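You operate a simulated robot arm through the tools that you are given. There is no shell and no other tool.

You run a simulated robot arm. Do the job below in one go: nothing can be reset, and whatever is moved stays where it is left.

JOB
Warm and stir the lumpy mix on plate 1 until it is even.
Fine: heat at 90 C, stir at 400 RPM; both knobs and the switch end off; hands off the plate's top while it is hot.

The check looks at the end state, three seconds after you hand in, the way a careful person would. Anything else that was tipped, shoved, dropped, spilled or broken makes it a failure.

ROBOT AND FRAMES
A 7-joint arm with a two-finger gripper, fixed in place. Base frame: the origin is on the floor under the middle of its stand, x ahead of it, y to its left, z up. Lengths are in mm, angles in degrees, forces in N, time in s.
With the tool pointing down near the work surface it reaches from about 340 to 720 mm from the base axis. Its first joint turns from -66.0 to 66.0 degrees. Payload 2.45 kg.
Tool frame: the origin (TCP) lies between the finger pads and is the grasp point; the fingertips stand 26 mm ahead of it; z points along the fingers, y is the line along which they close. The gripper opens to 96 mm; its body begins 69 mm behind the TCP.
Orientation is that of the tool frame in the base frame, as a unit quaternion [x, y, z, w]. With the fingers straight down and closing along the base's y, the tool's x points along the base's -x, its y along +y and its z along -z.

CONTROLS
- The arm moves only by the tool step_arm. Its argument "rows" is a list of rows, each an object (a shift or turn left out is 0, a gripper value left out holds the last) with "delta_pos": the shift along the tool's x, y, z in mm, a list of three; "rot": the turn, a rotation vector about the tool's x, y, z in degrees, a list of three; "jaw": the closure, from 0 (fully open) to 1 (shut). In form: [{"delta_pos": [x, y, z], "rot": [ax, ay, az], "jaw": jaw}, ...]. A call has 1 to 20 rows; each row shifts and turns the commanded pose from where the row before left it, along the tool's axes as they then stand. A row lasts 0.2 s, in which the tool goes at most 50 mm and 8.6 degrees; a call with a longer step from one row to the next is refused whole, and so is a gripper value outside its range. Where a pose cannot be reached the arm comes as near as it can. A force on the tool above 40 N (or 10 N above the force at the start of the call, whichever is more), or a blocked arm, ends the call early, and 0.2 s more pass. Each finger travels about 50 mm/s and halts on what it meets, pressing with about 39 N; the grip force reading is that of the motor and also rises with nothing between the fingers. The clock runs only during rows and for 0.2 s after the last one: add rows that do not move to give the fingers time. It gives the time, the measured TCP pose, the force on the tool (base axes), the opening and the grip force at its end, in the units of the frame above (readings bear some noise), with the torque about the TCP (base axes, N m) and any sound that the robot's microphone picked up, and new pictures: "pictures" is both (left out), scene, wrist or none.
- Cameras (640 x 400 px; columns grow to the right, rows downward): "scene" is fixed at [178.3, -395.2, 1443.6]; the picture's right is [0.69, -0.72, 0.00], its down [-0.27, -0.26, -0.93] and it looks along [0.67, 0.64, -0.38] (base axes); focal length 362 px, centre (320, 200). "wrist" rides on the gripper at [82, 3, -98] in the tool frame; the picture's right is [-0.04, 1.00, 0.00], its down [-0.73, -0.03, -0.68] and it looks along [-0.68, -0.03, 0.73] (tool axes); focal length 256 px, centre (320, 200).
- measure_at(camera, pixels): for up to 12 pixels [column, row] of the newest picture of that camera ("zoom" is the newest enlarged one), the place [x, y, z] in the base frame of the surface seen there, good to about 2 mm. It takes no simulated time.
- enlarge(camera, box): a new picture of the part [left, top, right, bottom] of that camera's present view, enlarged. It takes no simulated time.
- finish_job(): hands the job in; it is judged then, once.

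Unless the task says otherwise, let go and move clear before handing in.

The tools are called as a command line: name --argument value ..., lists and objects as JSON in quotes. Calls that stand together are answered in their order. step_arm: Moves the arm, as the interface text tells. Its arguments: {"type":"object","properties":{"rows":{"type":"array"},"pictures":{"type":"string","enum":["both","scene","wrist","none"]}},"required":["rows"]} The other tools are called the same way: measure_at (camera, pixels) gives the place of the surface under pixels of a picture; enlarge (camera, box) takes an enlarged picture of a part of a camera's view; finish_job () hands the job in.

At the start:

```text
clock: 0.0
ee_pos: [399.5, -107.6, 1262.7]
orientation: [0.001, 1.0, 0.001, 0.0]
contact_force: [0.7, 0.2, 0.5]
moment: [0.04, -0.02, -0.02]
gripper_width: 95.9
grip_force: 0.1
```

scene: 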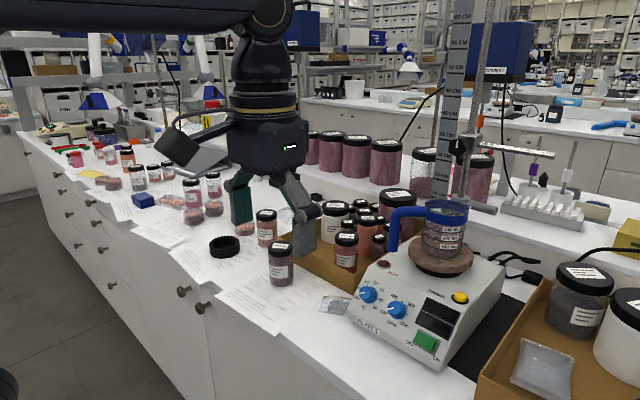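
wrist: 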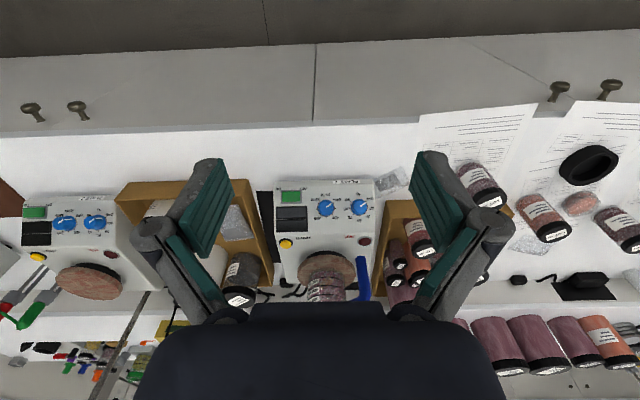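

The scene picture shows a hot plate at about (430, 300) with two blue knobs (368, 295) and (397, 310), a green switch (425, 342), and a blue-handled mug on it. The wrist view shows a second plate at the left. I'll enlarge to read the labels before moving.

enlarge --camera "scene" --box '[330, 180, 530, 380]'

enlarge --camera "wrist" --box '[260, 170, 400, 310]'

enlarge --camera "wrist" --box '[0, 180, 160, 310]'

```text
2.00 times, centred on (430, 280) of scene
```

zoom: 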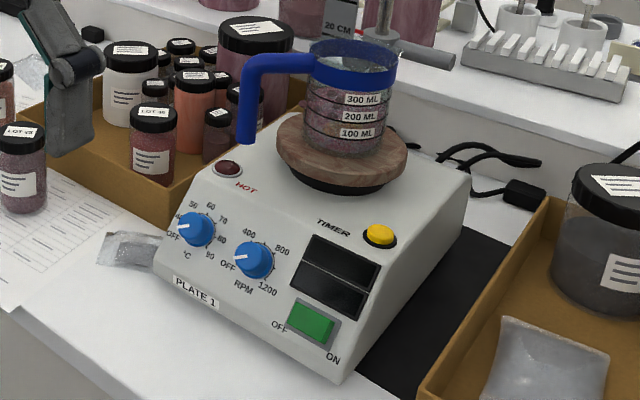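

```text
2.86 times, centred on (330, 240) of wrist
```

zoom: 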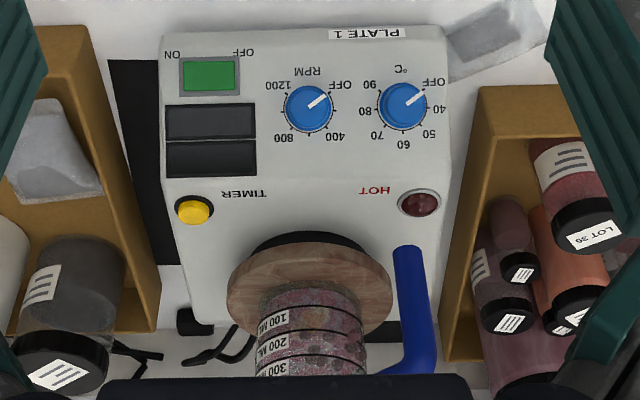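

```text
3.08 times, centred on (80, 245) of wrist
```

zoom: 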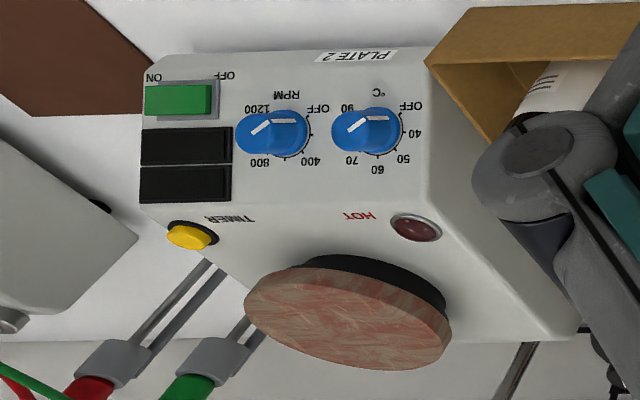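

Plate 1 is the one with the mug; its knobs are at OFF and the rocker reads OFF on the left and ON on the right. I'll zoom closer on the panel and measure its geometry.

enlarge --camera "scene" --box '[340, 260, 460, 380]'

measure_at --camera "scene" --pixels '[[368, 295], [397, 310], [425, 342], [461, 298], [388, 265], [440, 312], [434, 325], [385, 285], [445, 240], [447, 205], [396, 235], [415, 210]]'

```text
3.33 times, centred on (400, 320) of scene
```

zoom: 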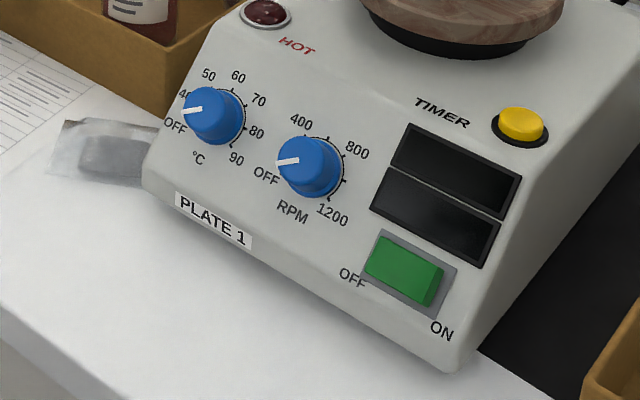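

```text
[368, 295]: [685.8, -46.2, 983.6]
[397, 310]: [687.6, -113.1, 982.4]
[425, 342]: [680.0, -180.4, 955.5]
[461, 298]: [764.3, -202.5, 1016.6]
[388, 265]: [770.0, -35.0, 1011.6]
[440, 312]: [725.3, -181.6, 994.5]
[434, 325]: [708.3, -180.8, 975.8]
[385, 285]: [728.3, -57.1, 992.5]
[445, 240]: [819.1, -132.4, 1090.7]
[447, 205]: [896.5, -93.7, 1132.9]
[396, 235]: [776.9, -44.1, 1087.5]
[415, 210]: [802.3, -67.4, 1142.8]
```

The panel slopes up away from the robot, with the knobs near (686, -46, 984) and (688, -113, 982) and the switch near (680, -180, 956). I'll move the wrist camera closer for a square-on view of the panel, staying high.

step_arm --rows '[{"delta_pos": [-32, 0, 20], "jaw": 0}, {"delta_pos": [-32, 0, 20]}, {"delta_pos": [-32, 0, 20]}, {"delta_pos": [-32, 0, 20]}, {"delta_pos": [-32, 0, 20]}, {}]'

measure_at --camera "scene" --pixels '[[280, 245], [267, 215], [225, 247], [333, 305], [345, 240], [340, 262], [300, 330], [370, 225], [400, 300], [445, 340], [350, 345], [445, 365]]'

```text
clock: 1.4
ee_pos: [560.3, -106.1, 1162.7]
orientation: [0.0, 1.0, 0.001, -0.001]
contact_force: [-0.2, -0.7, 0.0]
moment: [0.02, -0.03, 0.01]
gripper_width: 96.1
grip_force: 0.0
```

scene: 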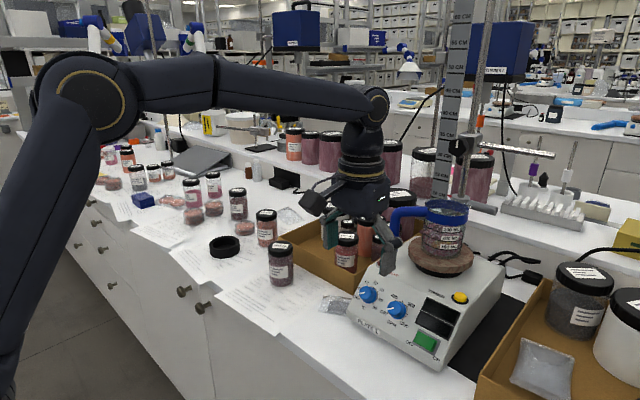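
wrist: 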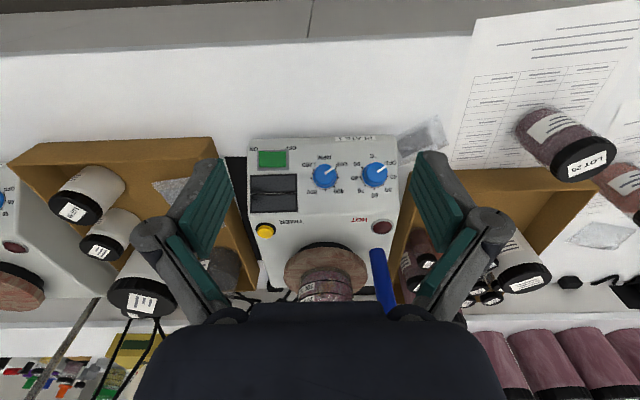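

```text
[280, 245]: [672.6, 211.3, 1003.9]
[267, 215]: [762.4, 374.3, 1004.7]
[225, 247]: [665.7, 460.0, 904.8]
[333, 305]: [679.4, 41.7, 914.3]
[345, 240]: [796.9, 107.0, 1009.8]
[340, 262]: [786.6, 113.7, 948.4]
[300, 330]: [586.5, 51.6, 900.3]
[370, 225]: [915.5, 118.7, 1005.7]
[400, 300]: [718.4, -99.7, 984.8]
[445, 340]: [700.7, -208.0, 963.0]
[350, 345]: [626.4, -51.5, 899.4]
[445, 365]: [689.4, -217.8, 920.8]
```

The panel is in view at wrist (250-400, 135-290), unobstructed between the fingers. I'll enlarge it and measure the panel plane, knobs and tick marks.

enlarge --camera "wrist" --box '[245, 130, 405, 230]'

```text
4.00 times, centred on (325, 180) of wrist
```

zoom: 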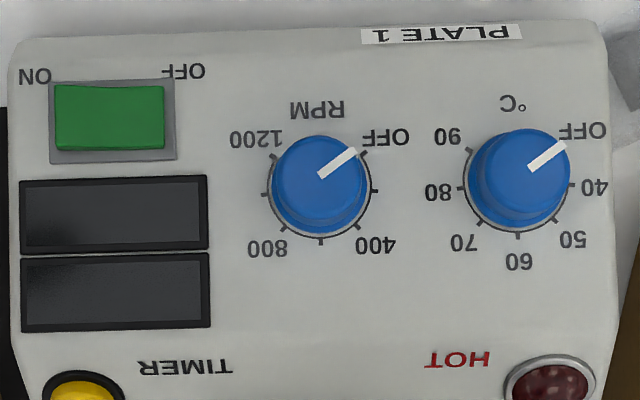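

Ticks are clear: temperature OFF→90 runs 240° clockwise in 40° steps, and RPM OFF→400 is 80° clockwise. Now I'll measure the panel plane, knob tops and switch.

measure_at --camera "zoom" --pixels '[[30, 60], [590, 60], [240, 300], [560, 300], [420, 120], [420, 260], [320, 170], [530, 165], [75, 115], [145, 115], [170, 100], [425, 50]]'

measure_at --camera "zoom" --pixels '[[285, 165], [352, 165], [320, 140], [318, 200], [318, 215], [480, 165], [562, 165], [520, 135], [515, 200], [515, 215], [518, 235], [320, 240]]'

measure_at --camera "zoom" --pixels '[[58, 90], [58, 145], [75, 90], [75, 145], [110, 90], [110, 115], [110, 145], [145, 90], [145, 145], [160, 90], [160, 142], [172, 155]]'

```text
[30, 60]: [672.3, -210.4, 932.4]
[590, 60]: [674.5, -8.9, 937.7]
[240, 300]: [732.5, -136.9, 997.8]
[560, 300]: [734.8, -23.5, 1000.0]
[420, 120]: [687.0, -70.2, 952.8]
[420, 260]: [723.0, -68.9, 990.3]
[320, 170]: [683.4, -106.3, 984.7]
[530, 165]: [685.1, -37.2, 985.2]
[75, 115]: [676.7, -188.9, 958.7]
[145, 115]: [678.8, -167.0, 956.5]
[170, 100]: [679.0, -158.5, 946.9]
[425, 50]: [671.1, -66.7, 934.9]
```

```text
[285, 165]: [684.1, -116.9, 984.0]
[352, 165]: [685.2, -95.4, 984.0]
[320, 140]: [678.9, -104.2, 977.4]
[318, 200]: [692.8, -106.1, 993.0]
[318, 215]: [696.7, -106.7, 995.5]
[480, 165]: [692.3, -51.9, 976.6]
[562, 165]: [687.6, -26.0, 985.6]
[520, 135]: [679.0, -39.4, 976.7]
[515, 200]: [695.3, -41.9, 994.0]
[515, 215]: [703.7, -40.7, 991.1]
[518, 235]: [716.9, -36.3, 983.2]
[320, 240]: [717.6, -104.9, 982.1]
```

```text
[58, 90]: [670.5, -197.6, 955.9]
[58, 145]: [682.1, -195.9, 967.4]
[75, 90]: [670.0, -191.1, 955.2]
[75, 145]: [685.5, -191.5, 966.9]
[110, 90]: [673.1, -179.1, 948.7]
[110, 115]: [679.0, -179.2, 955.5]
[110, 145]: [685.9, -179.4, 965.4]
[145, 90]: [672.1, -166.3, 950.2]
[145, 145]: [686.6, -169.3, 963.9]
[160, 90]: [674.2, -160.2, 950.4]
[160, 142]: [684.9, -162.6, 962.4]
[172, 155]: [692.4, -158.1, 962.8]
```

The panel slopes about 46.8°, with knobs about 25 mm tall. I'll zoom tighter on the two knobs to get their centers and diameters.

enlarge --camera "wrist" --box '[305, 152, 401, 212]'

```text
6.67 times, centred on (353, 182) of wrist
```

zoom: 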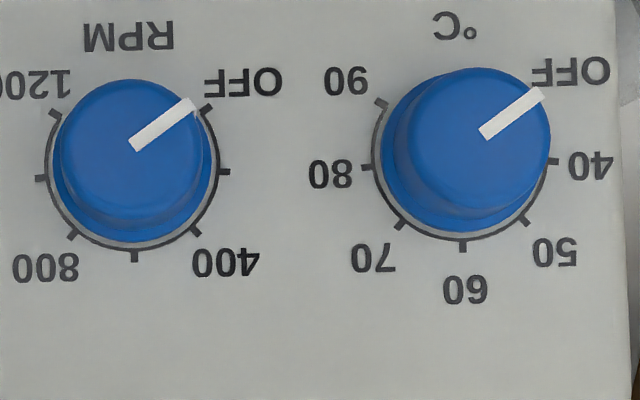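

measure_at --camera "zoom" --pixels '[[40, 178], [225, 171], [135, 257], [55, 113], [207, 108], [366, 167], [554, 160], [463, 246], [380, 102], [400, 225], [525, 222], [195, 232]]'

measure_at --camera "zoom" --pixels '[[68, 145], [202, 145], [133, 84], [133, 205], [135, 148], [410, 140], [545, 130], [480, 72], [470, 198], [482, 135], [495, 128], [540, 95]]'

```text
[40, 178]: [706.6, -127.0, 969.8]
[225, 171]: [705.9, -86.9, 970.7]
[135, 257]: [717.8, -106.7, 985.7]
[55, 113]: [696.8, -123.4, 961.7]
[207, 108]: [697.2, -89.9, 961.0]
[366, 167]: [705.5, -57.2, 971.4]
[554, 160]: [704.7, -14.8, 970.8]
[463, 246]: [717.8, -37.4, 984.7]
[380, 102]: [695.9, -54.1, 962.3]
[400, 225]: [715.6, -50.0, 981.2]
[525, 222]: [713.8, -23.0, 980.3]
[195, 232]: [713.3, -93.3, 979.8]
```

```text
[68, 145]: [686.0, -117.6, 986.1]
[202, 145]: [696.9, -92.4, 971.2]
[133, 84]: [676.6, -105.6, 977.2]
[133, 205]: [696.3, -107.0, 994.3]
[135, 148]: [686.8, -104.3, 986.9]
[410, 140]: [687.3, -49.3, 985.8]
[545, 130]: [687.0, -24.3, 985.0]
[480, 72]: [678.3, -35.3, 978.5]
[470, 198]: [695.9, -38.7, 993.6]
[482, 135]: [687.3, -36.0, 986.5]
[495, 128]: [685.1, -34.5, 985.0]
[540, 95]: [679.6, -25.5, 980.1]
```

C knob axis is at about (703, -36.4, 969) and RPM knob axis at about (704, -106.8, 969) on the panel, and the rocker's ON end (y≈-197) stands raised. I'll tilt the tool 46.8° so it faces the panel squarely and half-close the fingers.

step_arm --rows '[{"rot": [0, -7.8, 0], "jaw": 0.45}, {"rot": [0, -7.8, 0]}, {"rot": [0, -7.8, 0]}, {"rot": [0, -7.8, 0]}, {"rot": [0, -7.8, 0]}, {"rot": [0, -7.8, 0]}, {}, {}]'

```text
clock: 3.2
ee_pos: [559.7, -106.1, 1162.1]
orientation: [0.0, 0.918, -0.001, 0.397]
contact_force: [-0.3, 0.1, 1.0]
moment: [0.03, 0.03, 0.0]
gripper_width: 52.9
grip_force: 0.0
```

scene: 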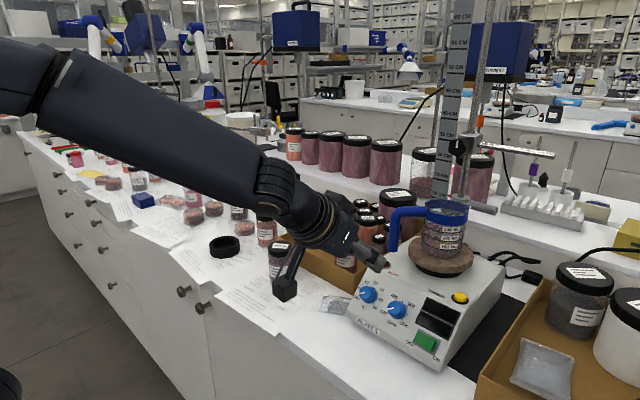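
wrist: 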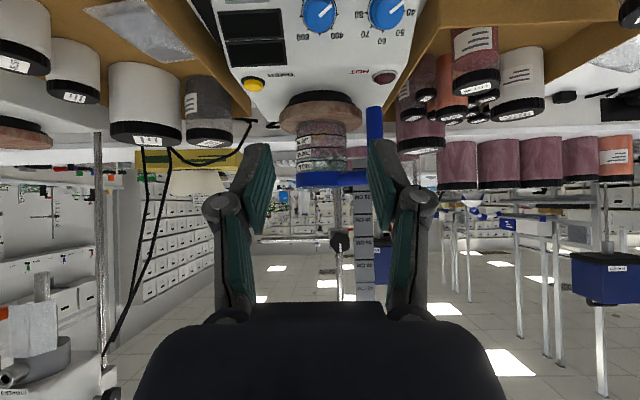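

The tilt is right (quaternion matches 46.8°). I'll move to a standoff 95 mm off the panel along the C knob's axis, then yaw -60° ready for the first clockwise stroke.

step_arm --rows '[{"delta_pos": [8.5, 13.94, 28.4]}, {"delta_pos": [8.5, 13.94, 28.4]}, {"delta_pos": [8.5, 13.94, 28.4]}, {"delta_pos": [8.5, 13.94, 28.4]}, {"delta_pos": [8.5, 13.94, 28.4]}, {}, {"rot": [0, 0, -7.5]}, {"rot": [0, 0, -7.5]}, {"rot": [0, 0, -7.5]}, {"rot": [0, 0, -7.5]}, {"rot": [0, 0, -7.5]}, {"rot": [0, 0, -7.5]}, {"rot": [0, 0, -7.5]}, {"rot": [0, 0, -7.5]}, {}]'

```text
clock: 6.4
ee_pos: [634.3, -37.4, 1034.4]
orientation: [-0.459, 0.794, -0.199, 0.344]
contact_force: [0.6, -0.5, -0.6]
moment: [0.02, 0.01, 0.01]
gripper_width: 52.8
grip_force: 0.1
```

scene: 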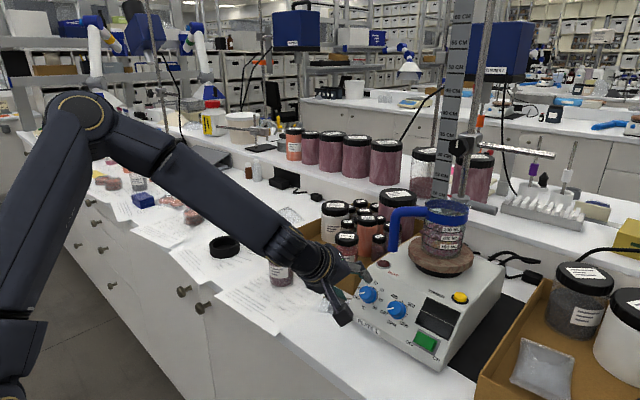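
wrist: 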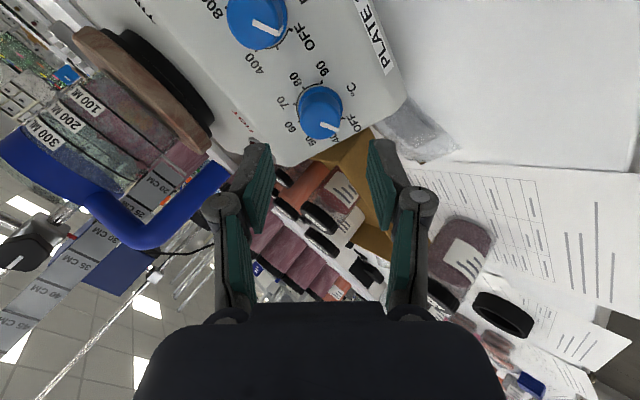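

The tool is at standoff (634, -37, 1034) with yaw -60°, and the C knob sits ahead between the fingers at wrist (320, 112). I'll advance 40 mm along the axis with a 1 mm centering nudge and check.

step_arm --rows '[{"delta_pos": [-0.9, 0.5, 10]}, {"delta_pos": [0, 0, 10]}, {"delta_pos": [0, 0, 10]}, {"delta_pos": [0, 0, 10]}, {}]'

enlarge --camera "scene" --box '[310, 240, 430, 360]'

```text
clock: 7.6
ee_pos: [662.9, -35.8, 1006.6]
orientation: [-0.458, 0.795, -0.199, 0.344]
contact_force: [0.7, 0.4, 0.2]
moment: [-0.01, -0.05, 0.0]
gripper_width: 52.8
grip_force: 0.2
```

scene: 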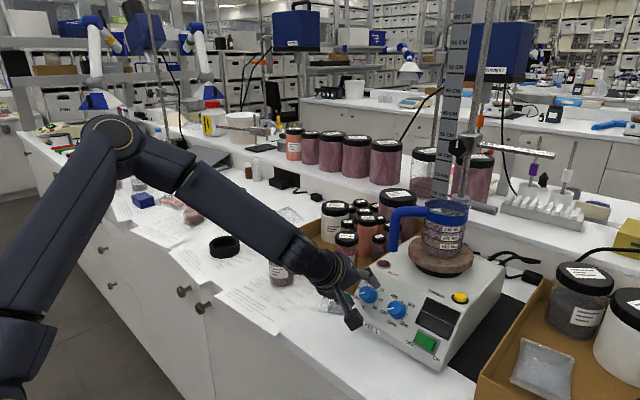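
wrist: 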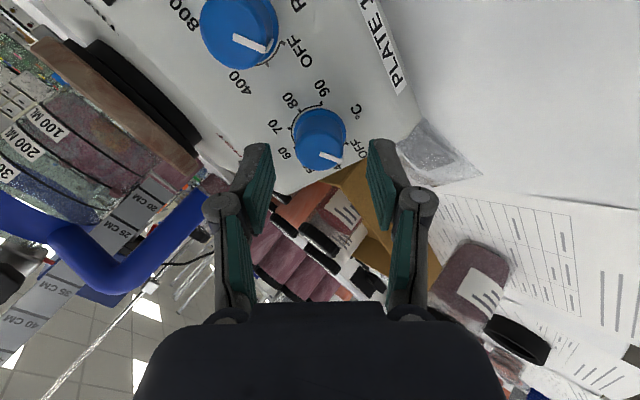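

```text
3.33 times, centred on (370, 300) of scene
```

zoom: 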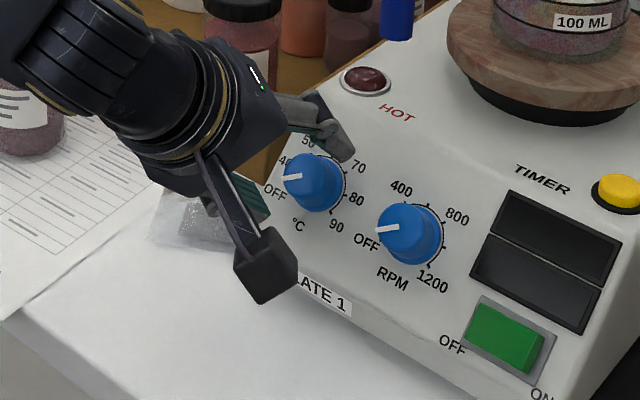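

The knob top appears at wrist (322, 152), exactly where the tool axis should project. I'll advance the last 25 mm and close on the knob.

step_arm --rows '[{"delta_pos": [0, 0, 8]}, {"delta_pos": [0, 0, 8]}, {"delta_pos": [0, 0, 8]}, {}, {"jaw": 1}, {}, {}, {}]'

enlarge --camera "scene" --box '[310, 240, 430, 360]'

```text
clock: 9.4
ee_pos: [680.3, -36.0, 989.9]
orientation: [-0.459, 0.795, -0.198, 0.344]
contact_force: [6.2, -1.3, 1.6]
moment: [-0.08, -0.11, -0.05]
gripper_width: 29.7
grip_force: 45.6
```

scene: 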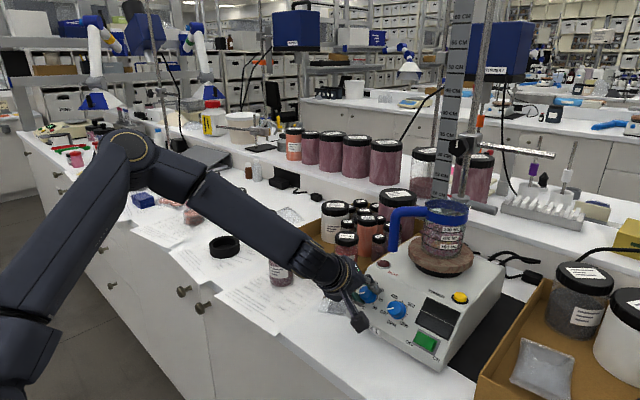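
wrist: 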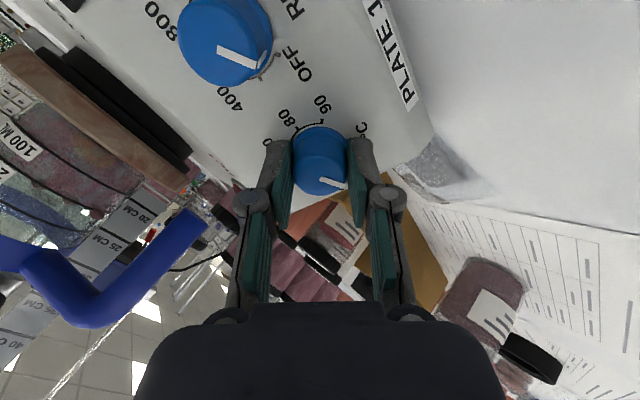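

```text
3.33 times, centred on (370, 300) of scene
```

zoom: 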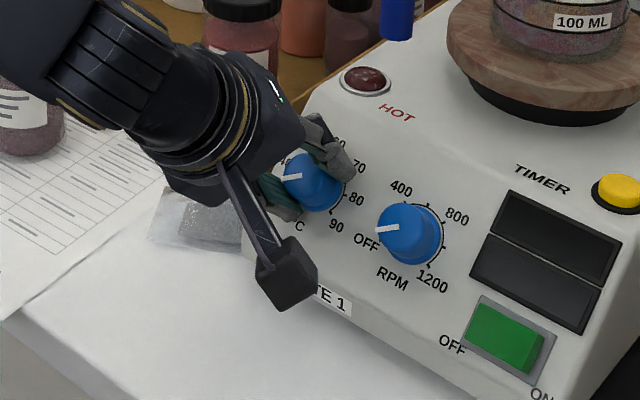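

Grip is on the knob (29.7 mm). I'll turn 40° clockwise first to confirm the pointer follows.

step_arm --rows '[{"rot": [0, 0, 8]}, {"rot": [0, 0, 8]}, {"rot": [0, 0, 8]}, {"rot": [0, 0, 8]}, {"rot": [0, 0, 8]}, {}]'

enlarge --camera "scene" --box '[310, 240, 430, 360]'

```text
clock: 10.8
ee_pos: [680.2, -35.8, 990.6]
orientation: [-0.158, 0.904, -0.068, 0.392]
contact_force: [5.2, -1.7, 1.5]
moment: [-0.14, 0.11, -0.1]
gripper_width: 29.4
grip_force: 44.8
```

scene: 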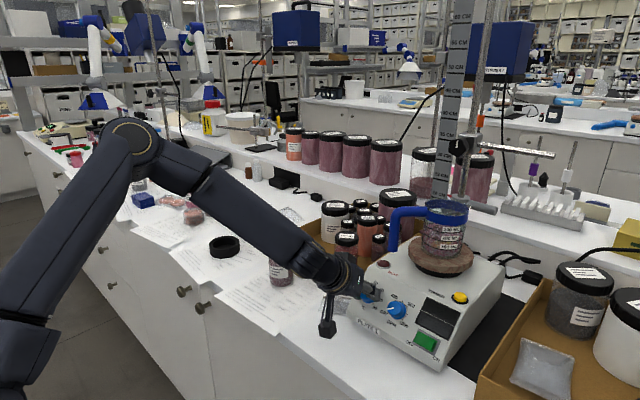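
wrist: 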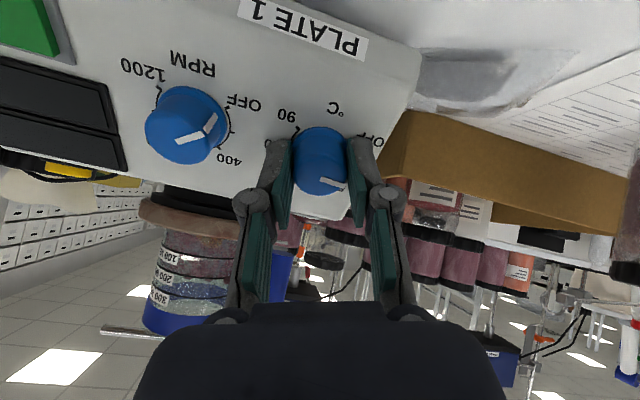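

```text
3.33 times, centred on (370, 300) of scene
```

zoom: 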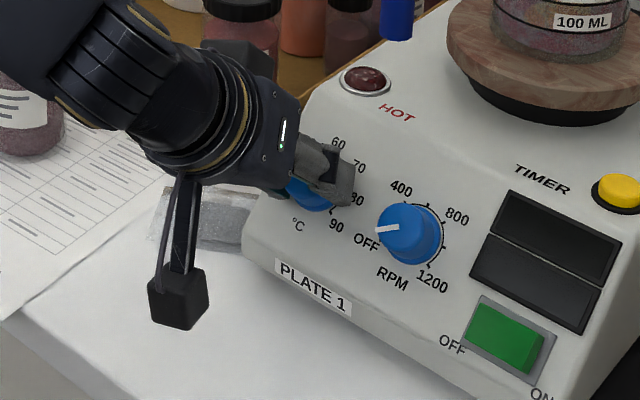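

The pointer at wrist (333, 183) kept its place relative to the fingers, so the knob turned with the grip. I'll continue another 80° to complete the first 120° stroke.

step_arm --rows '[{"rot": [0, 0, 8]}, {"rot": [0, 0, 8]}, {"rot": [0, 0, 8]}, {"rot": [0, 0, 8]}, {"rot": [0, 0, 8]}, {"rot": [0, 0, 8]}, {"rot": [0, 0, 8]}, {"rot": [0, 0, 8]}, {"rot": [0, 0, 8]}, {"rot": [0, 0, 8]}, {}]'

enlarge --camera "wrist" --box '[240, 80, 400, 220]'

```text
clock: 13.2
ee_pos: [680.2, -35.7, 988.9]
orientation: [0.46, 0.794, 0.198, 0.344]
contact_force: [7.6, 2.2, -3.2]
moment: [-0.26, -0.18, -0.24]
gripper_width: 29.6
grip_force: 44.8
```

scene: 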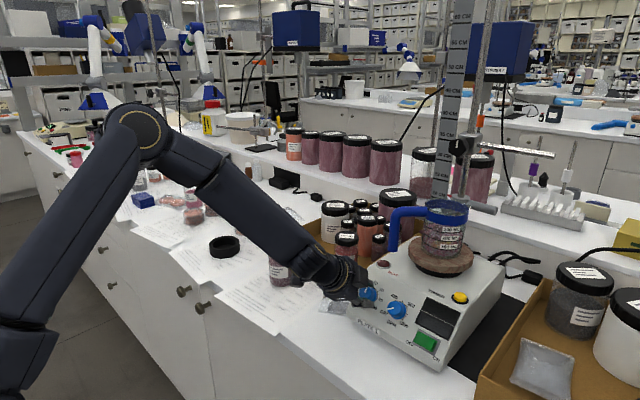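
wrist: 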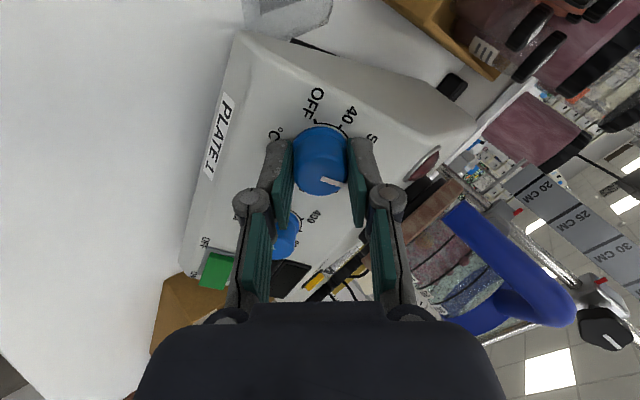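

```text
2.86 times, centred on (320, 150) of wrist
```

zoom: 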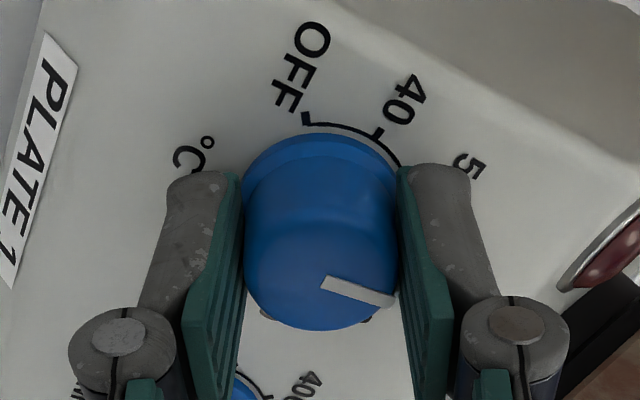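

The knob has turned 120° (pointer toward 60). I'll release, back off 30 mm along the axis, and unwind the wrist -120°.

step_arm --rows '[{"jaw": 0.45}, {}, {"delta_pos": [0, 0, -10]}, {"delta_pos": [0, 0, -10]}, {"delta_pos": [0, 0, -10]}, {"rot": [0, 0, -8]}, {"rot": [0, 0, -8]}, {"rot": [0, 0, -8]}, {"rot": [0, 0, -8]}, {"rot": [0, 0, -8]}, {"rot": [0, 0, -8]}, {"rot": [0, 0, -8]}, {"rot": [0, 0, -8]}, {"rot": [0, 0, -8]}, {"rot": [0, 0, -8]}, {"rot": [0, 0, -8]}, {"rot": [0, 0, -8]}, {"rot": [0, 0, -8]}, {"rot": [0, 0, -8]}, {"rot": [0, 0, -8]}]'

enlarge --camera "scene" --box '[310, 240, 430, 360]'

enlarge --camera "wrist" --box '[240, 80, 400, 220]'

```text
clock: 17.4
ee_pos: [659.6, -36.7, 1010.6]
orientation: [-0.461, 0.794, -0.199, 0.343]
contact_force: [0.5, -0.2, 0.0]
moment: [0.0, 0.04, 0.01]
gripper_width: 52.8
grip_force: 0.0
```

scene: 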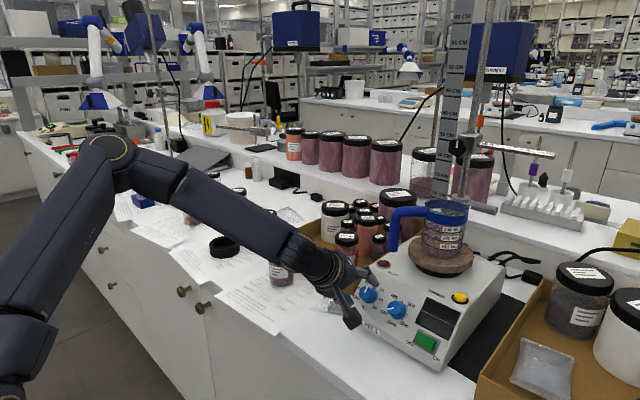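
wrist: 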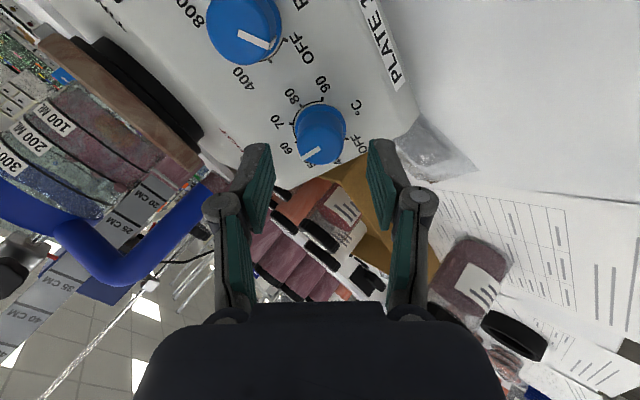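

```text
3.33 times, centred on (370, 300) of scene
```

zoom: 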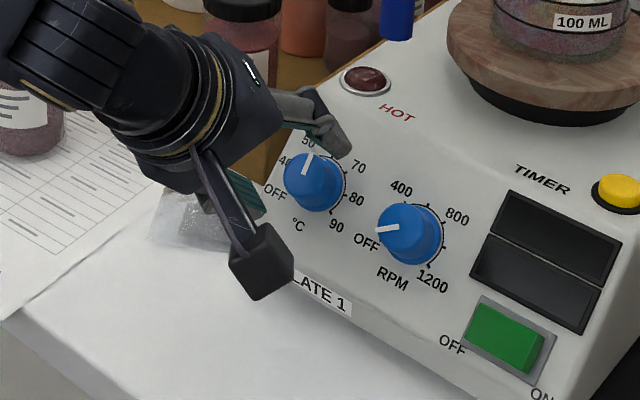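

```text
2.86 times, centred on (320, 150) of wrist
```

zoom: 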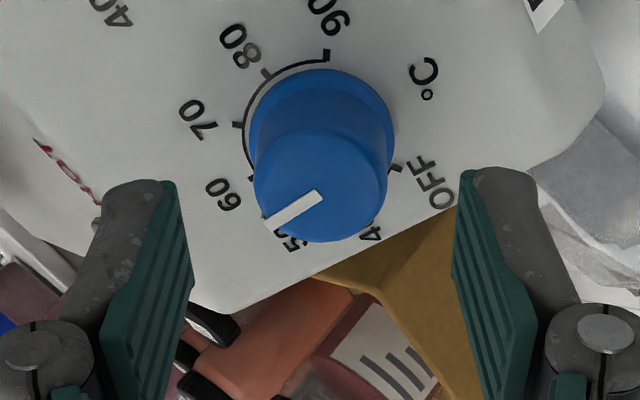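

The pointer now points at the 60 tick. I'll approach 30 mm, regrip, and run the second 120° stroke toward 90.

step_arm --rows '[{"delta_pos": [0, 0, 10]}, {"delta_pos": [0, 0, 10]}, {"delta_pos": [0, 0, 10]}, {}, {"jaw": 1}, {}, {}, {}]' --pictures "wrist"

```text
clock: 19.2
ee_pos: [680.6, -35.5, 990.8]
orientation: [-0.458, 0.795, -0.198, 0.344]
contact_force: [6.1, -2.2, -0.5]
moment: [-0.06, -0.04, -0.08]
gripper_width: 29.2
grip_force: 45.3
```

wrist: 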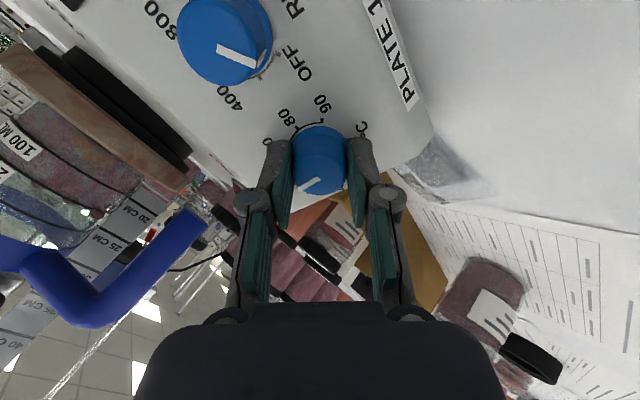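

The knob is gripped again (29.2 mm). Turning 120° clockwise.

step_arm --rows '[{"rot": [0, 0, 8]}, {"rot": [0, 0, 8]}, {"rot": [0, 0, 8]}, {"rot": [0, 0, 8]}, {"rot": [0, 0, 8]}, {"rot": [0, 0, 8]}, {"rot": [0, 0, 8]}, {"rot": [0, 0, 8]}, {"rot": [0, 0, 8]}, {"rot": [0, 0, 8]}, {"rot": [0, 0, 8]}, {"rot": [0, 0, 8]}, {"rot": [0, 0, 8]}, {"rot": [0, 0, 8]}, {"rot": [0, 0, 8]}, {}]'

enlarge --camera "wrist" --box '[240, 80, 400, 220]'

enlarge --camera "scene" --box '[310, 240, 430, 360]'

```text
clock: 22.6
ee_pos: [681.5, -36.8, 991.3]
orientation: [0.46, 0.794, 0.199, 0.344]
contact_force: [0.2, 0.6, 7.0]
moment: [-0.3, -0.27, -0.25]
gripper_width: 29.0
grip_force: 45.3
```

scene: 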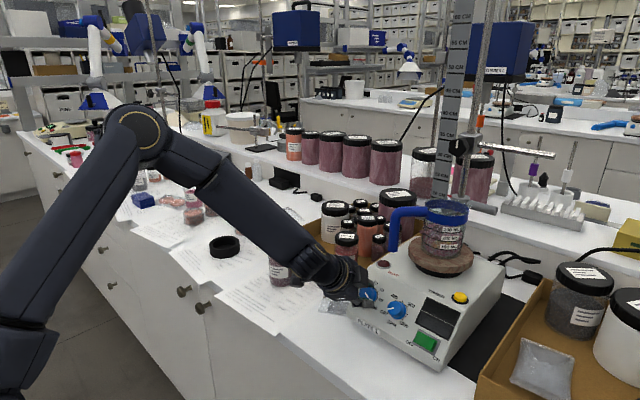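
wrist: 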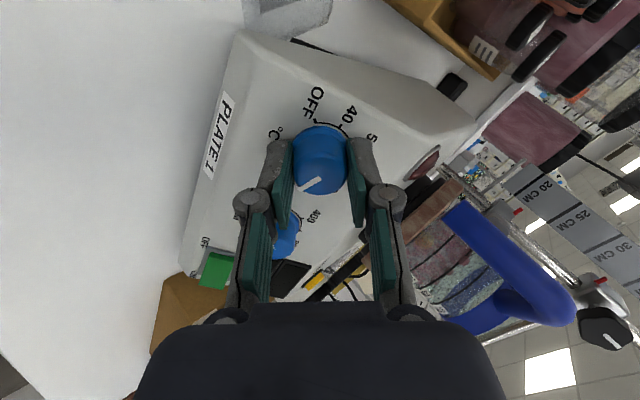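

```text
2.86 times, centred on (320, 150) of wrist
```

zoom: 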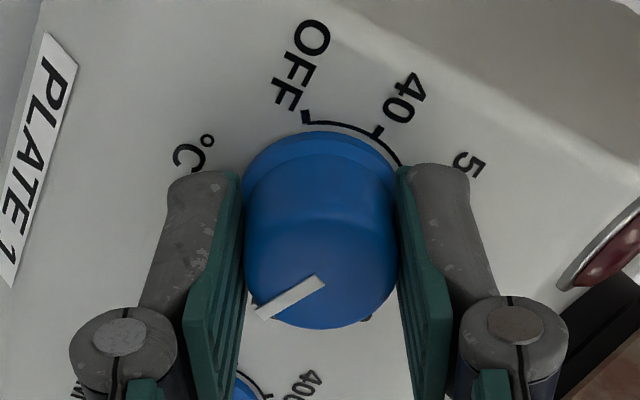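

```text
3.33 times, centred on (370, 300) of scene
```

zoom: 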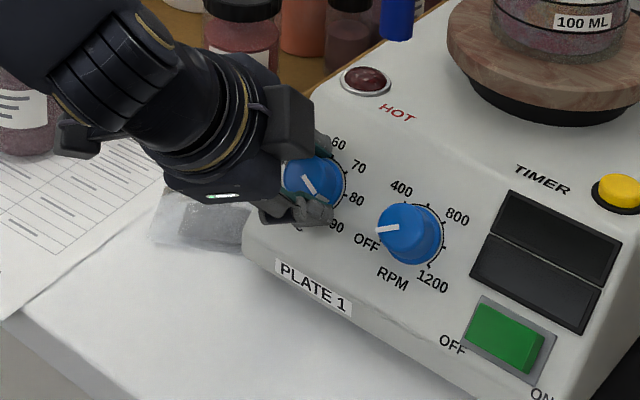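

The pointer now appears to be at 90 (scene zoom (310, 185) pointing lower-right). I'll release, retreat 60 mm, and unwind the wrist to yaw 0 to check the setting square-on.

step_arm --rows '[{"jaw": 0.45}, {}, {"delta_pos": [0, 0, -15]}, {"delta_pos": [0, 0, -15]}, {"delta_pos": [0, 0, -15]}, {"delta_pos": [0, 0, -15]}, {"rot": [0, 0, -7.5]}, {"rot": [0, 0, -7.5]}, {"rot": [0, 0, -7.5]}, {"rot": [0, 0, -7.5]}, {"rot": [0, 0, -7.5]}, {"rot": [0, 0, -7.5]}, {"rot": [0, 0, -7.5]}, {"rot": [0, 0, -7.5]}, {}]'

enlarge --camera "wrist" --box '[180, 0, 400, 150]'

enlarge --camera "scene" --box '[340, 250, 430, 340]'

```text
clock: 25.8
ee_pos: [637.1, -35.5, 1031.9]
orientation: [0.0, 0.918, -0.002, 0.397]
contact_force: [0.7, 0.2, 0.3]
moment: [0.01, 0.02, 0.0]
gripper_width: 52.9
grip_force: 0.0
```

scene: 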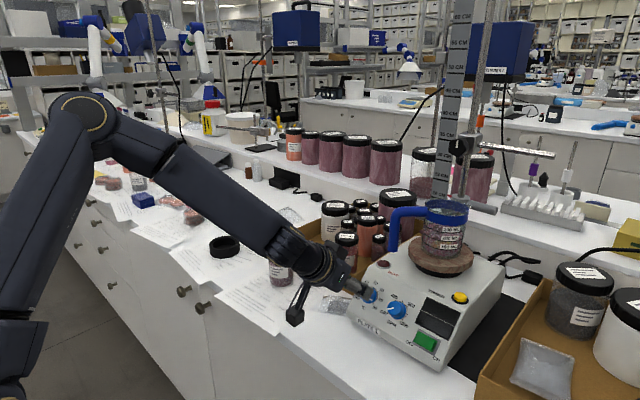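
wrist: 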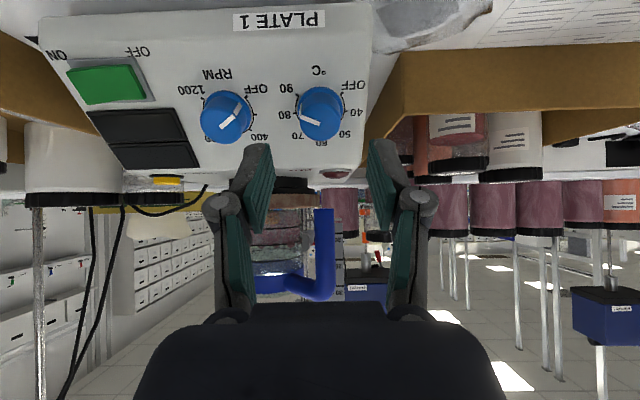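

```text
2.67 times, centred on (290, 75) of wrist
```

zoom: 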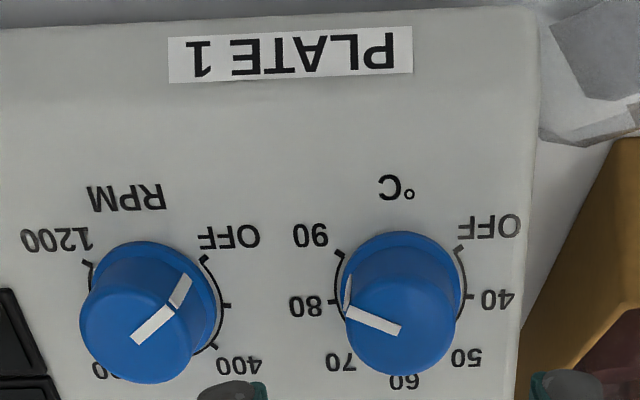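

```text
4.44 times, centred on (385, 295) of scene
```

zoom: 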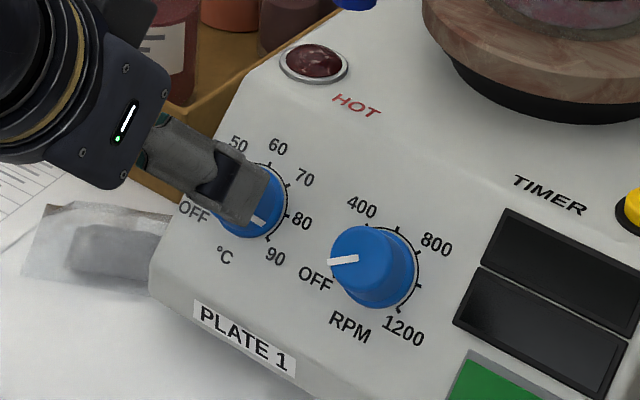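

The pointer tip at zoom (347, 310) matches my computed projection for 90 °C within a few degrees. Next I'll shift 71 mm in -y to the RPM knob's axis, yaw -40°, and advance partway.

step_arm --rows '[{"delta_pos": [0, -23.8, 0]}, {"delta_pos": [0, -23.8, 0]}, {"delta_pos": [0, -23.8, 0]}, {"rot": [0, 0, -8]}, {"rot": [0, 0, -8]}, {"rot": [0, 0, -8]}, {"rot": [0, 0, -8]}, {"rot": [0, 0, -8]}, {"delta_pos": [0, 0, 10]}, {"delta_pos": [0, 0, 10]}, {"delta_pos": [0, 0, 10]}, {}]'

enlarge --camera "wrist" --box '[220, 60, 420, 220]'

enlarge --camera "scene" --box '[340, 250, 430, 340]'

```text
clock: 28.4
ee_pos: [660.8, -107.1, 1010.8]
orientation: [-0.313, 0.863, -0.136, 0.373]
contact_force: [-0.5, -0.3, -1.1]
moment: [0.02, -0.03, -0.02]
gripper_width: 52.7
grip_force: 0.1
```

scene: 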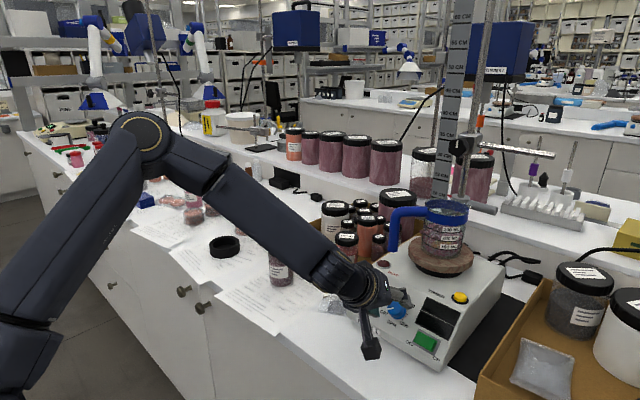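
wrist: 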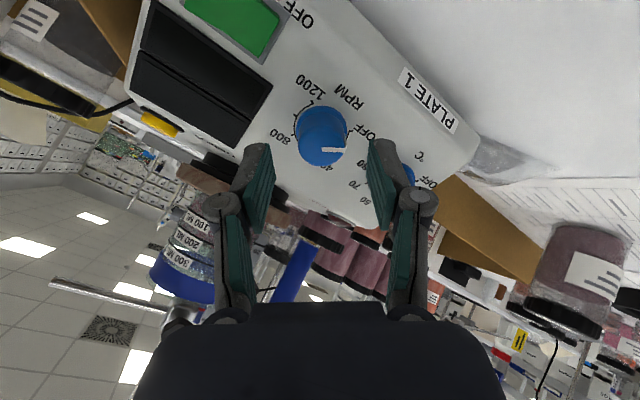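

```text
2.50 times, centred on (320, 140) of wrist
```

zoom: 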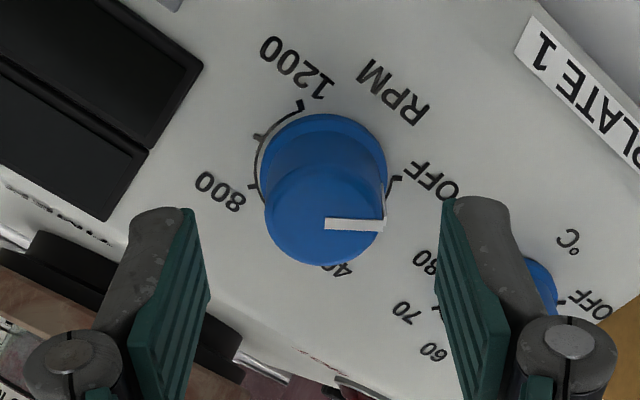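

```text
4.44 times, centred on (385, 295) of scene
```

zoom: 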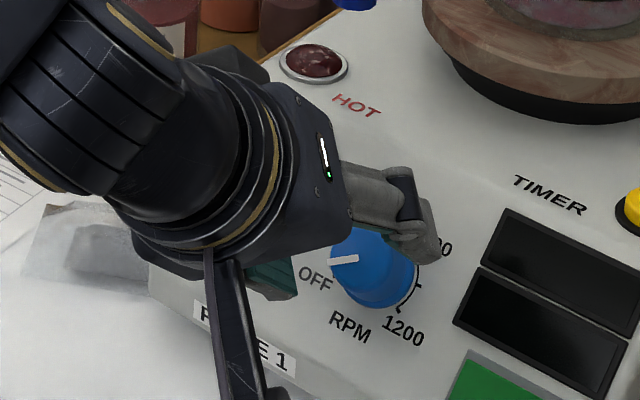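

The RPM knob is centered between the fingers (wrist (322, 150)), and the C knob stays clear of the right finger. I'll advance 30 mm and grip.

step_arm --rows '[{"delta_pos": [0, 0, 10]}, {"delta_pos": [0, 0, 10]}, {"delta_pos": [0, 0, 10]}, {}, {"jaw": 1}, {}, {}, {}]'

enlarge --camera "wrist" --box '[220, 60, 420, 220]'

```text
clock: 30.2
ee_pos: [680.5, -107.3, 989.4]
orientation: [-0.315, 0.862, -0.135, 0.373]
contact_force: [-5.6, 5.5, -5.0]
moment: [0.2, 0.06, 0.2]
gripper_width: 29.4
grip_force: 45.4
```

scene: 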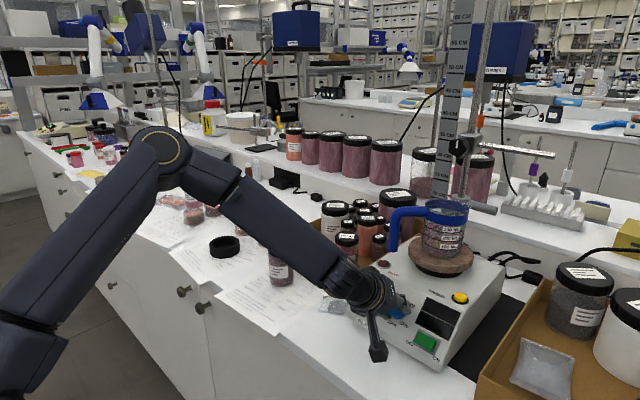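
wrist: 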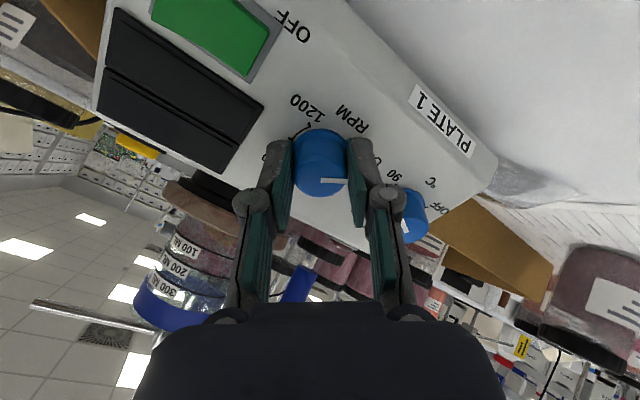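

```text
2.50 times, centred on (320, 140) of wrist
```

zoom: 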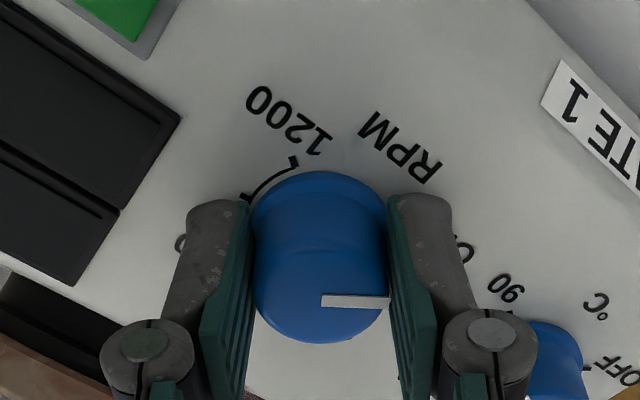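

Grip is good (29.4 mm). I'll turn 80° clockwise to the 400 tick.

step_arm --rows '[{"rot": [0, 0, 8]}, {"rot": [0, 0, 8]}, {"rot": [0, 0, 8]}, {"rot": [0, 0, 8]}, {"rot": [0, 0, 8]}, {"rot": [0, 0, 8]}, {"rot": [0, 0, 8]}, {"rot": [0, 0, 8]}, {"rot": [0, 0, 8]}, {"rot": [0, 0, 8]}, {}]'

enlarge --camera "wrist" --box '[220, 60, 420, 220]'

enlarge --camera "scene" --box '[340, 250, 430, 340]'

```text
clock: 32.6
ee_pos: [681.2, -105.5, 990.4]
orientation: [0.313, 0.862, 0.138, 0.373]
contact_force: [-10.4, 17.1, -8.7]
moment: [0.03, 0.03, 0.03]
gripper_width: 29.1
grip_force: 44.6
```

scene: 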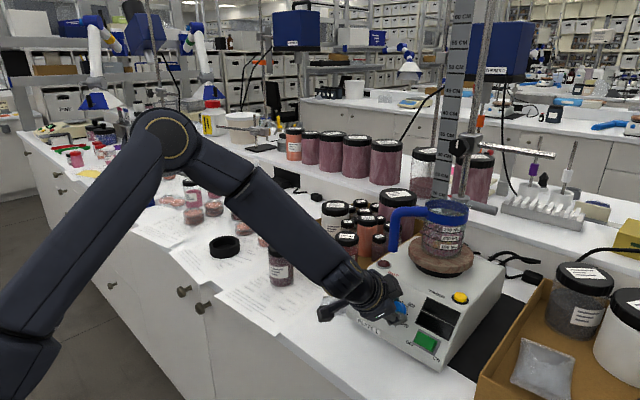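
wrist: 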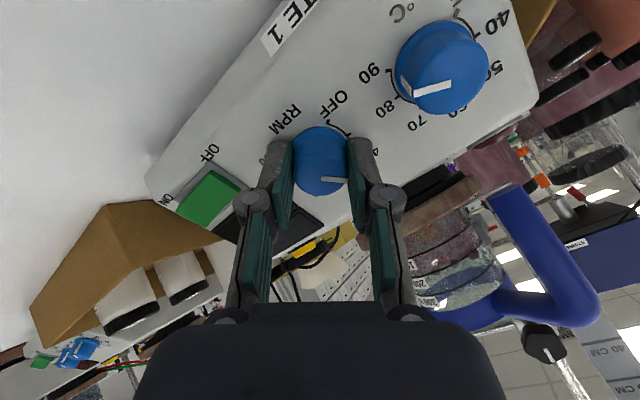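

```text
2.50 times, centred on (320, 140) of wrist
```

zoom: 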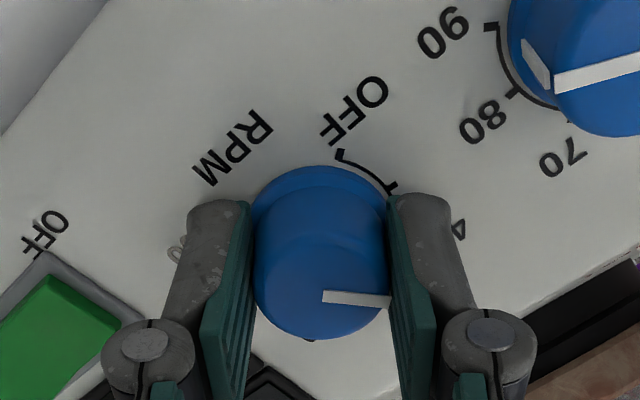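

```text
4.44 times, centred on (385, 295) of scene
```

zoom: 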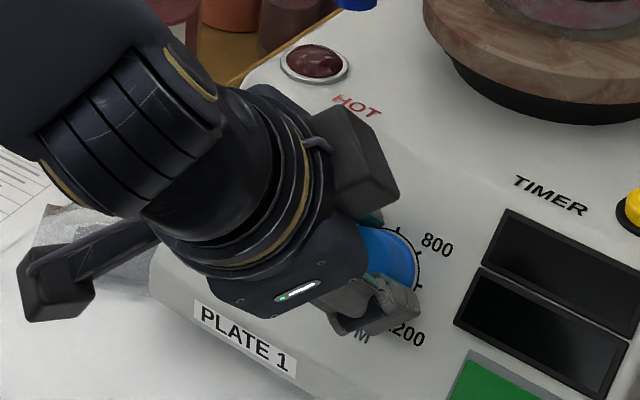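

The pointer held its position relative to the fingers through the 80° turn. I'll release, retreat 60 mm, and yaw back to 0 to inspect the settings.

step_arm --rows '[{"jaw": 0.45}, {}, {"delta_pos": [0, 0, -15]}, {"delta_pos": [0, 0, -15]}, {"delta_pos": [0, 0, -15]}, {"delta_pos": [0, 0, -15]}, {"rot": [0, 0, -8]}, {"rot": [0, 0, -8]}, {"rot": [0, 0, -8]}, {"rot": [0, 0, -8]}, {"rot": [0, 0, -8]}, {}]'

enlarge --camera "wrist" --box '[250, 40, 430, 160]'

enlarge --camera "scene" --box '[340, 250, 430, 340]'

```text
clock: 35.2
ee_pos: [637.1, -107.9, 1031.6]
orientation: [-0.001, 0.918, -0.001, 0.397]
contact_force: [-0.2, 0.0, 0.1]
moment: [0.01, 0.01, -0.02]
gripper_width: 52.7
grip_force: 0.0
```

scene: 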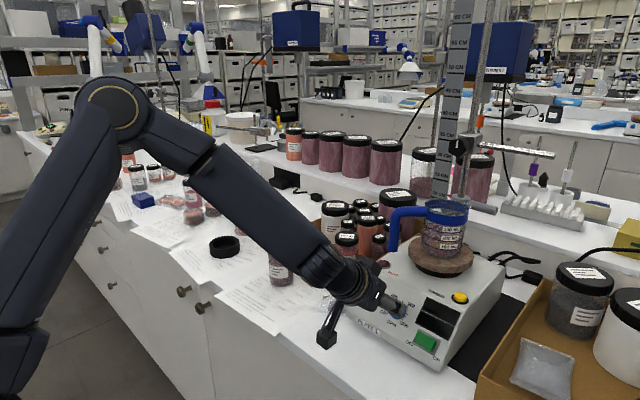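
wrist: 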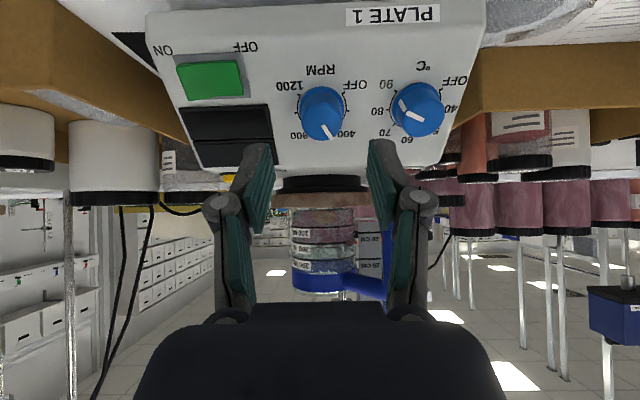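

```text
3.33 times, centred on (340, 100) of wrist
```

zoom: 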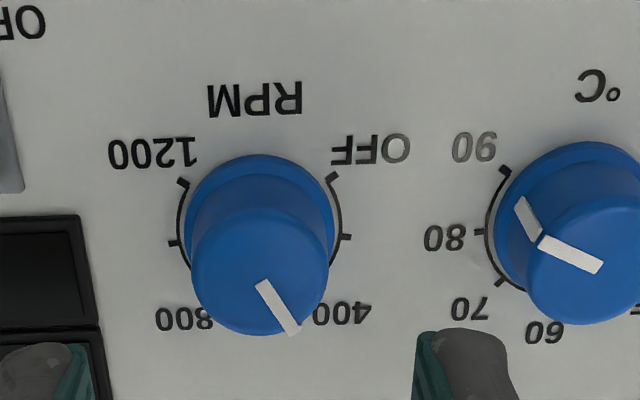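

```text
4.44 times, centred on (385, 295) of scene
```

zoom: 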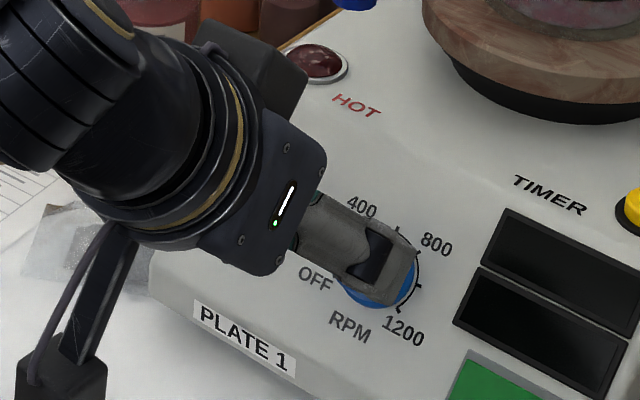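

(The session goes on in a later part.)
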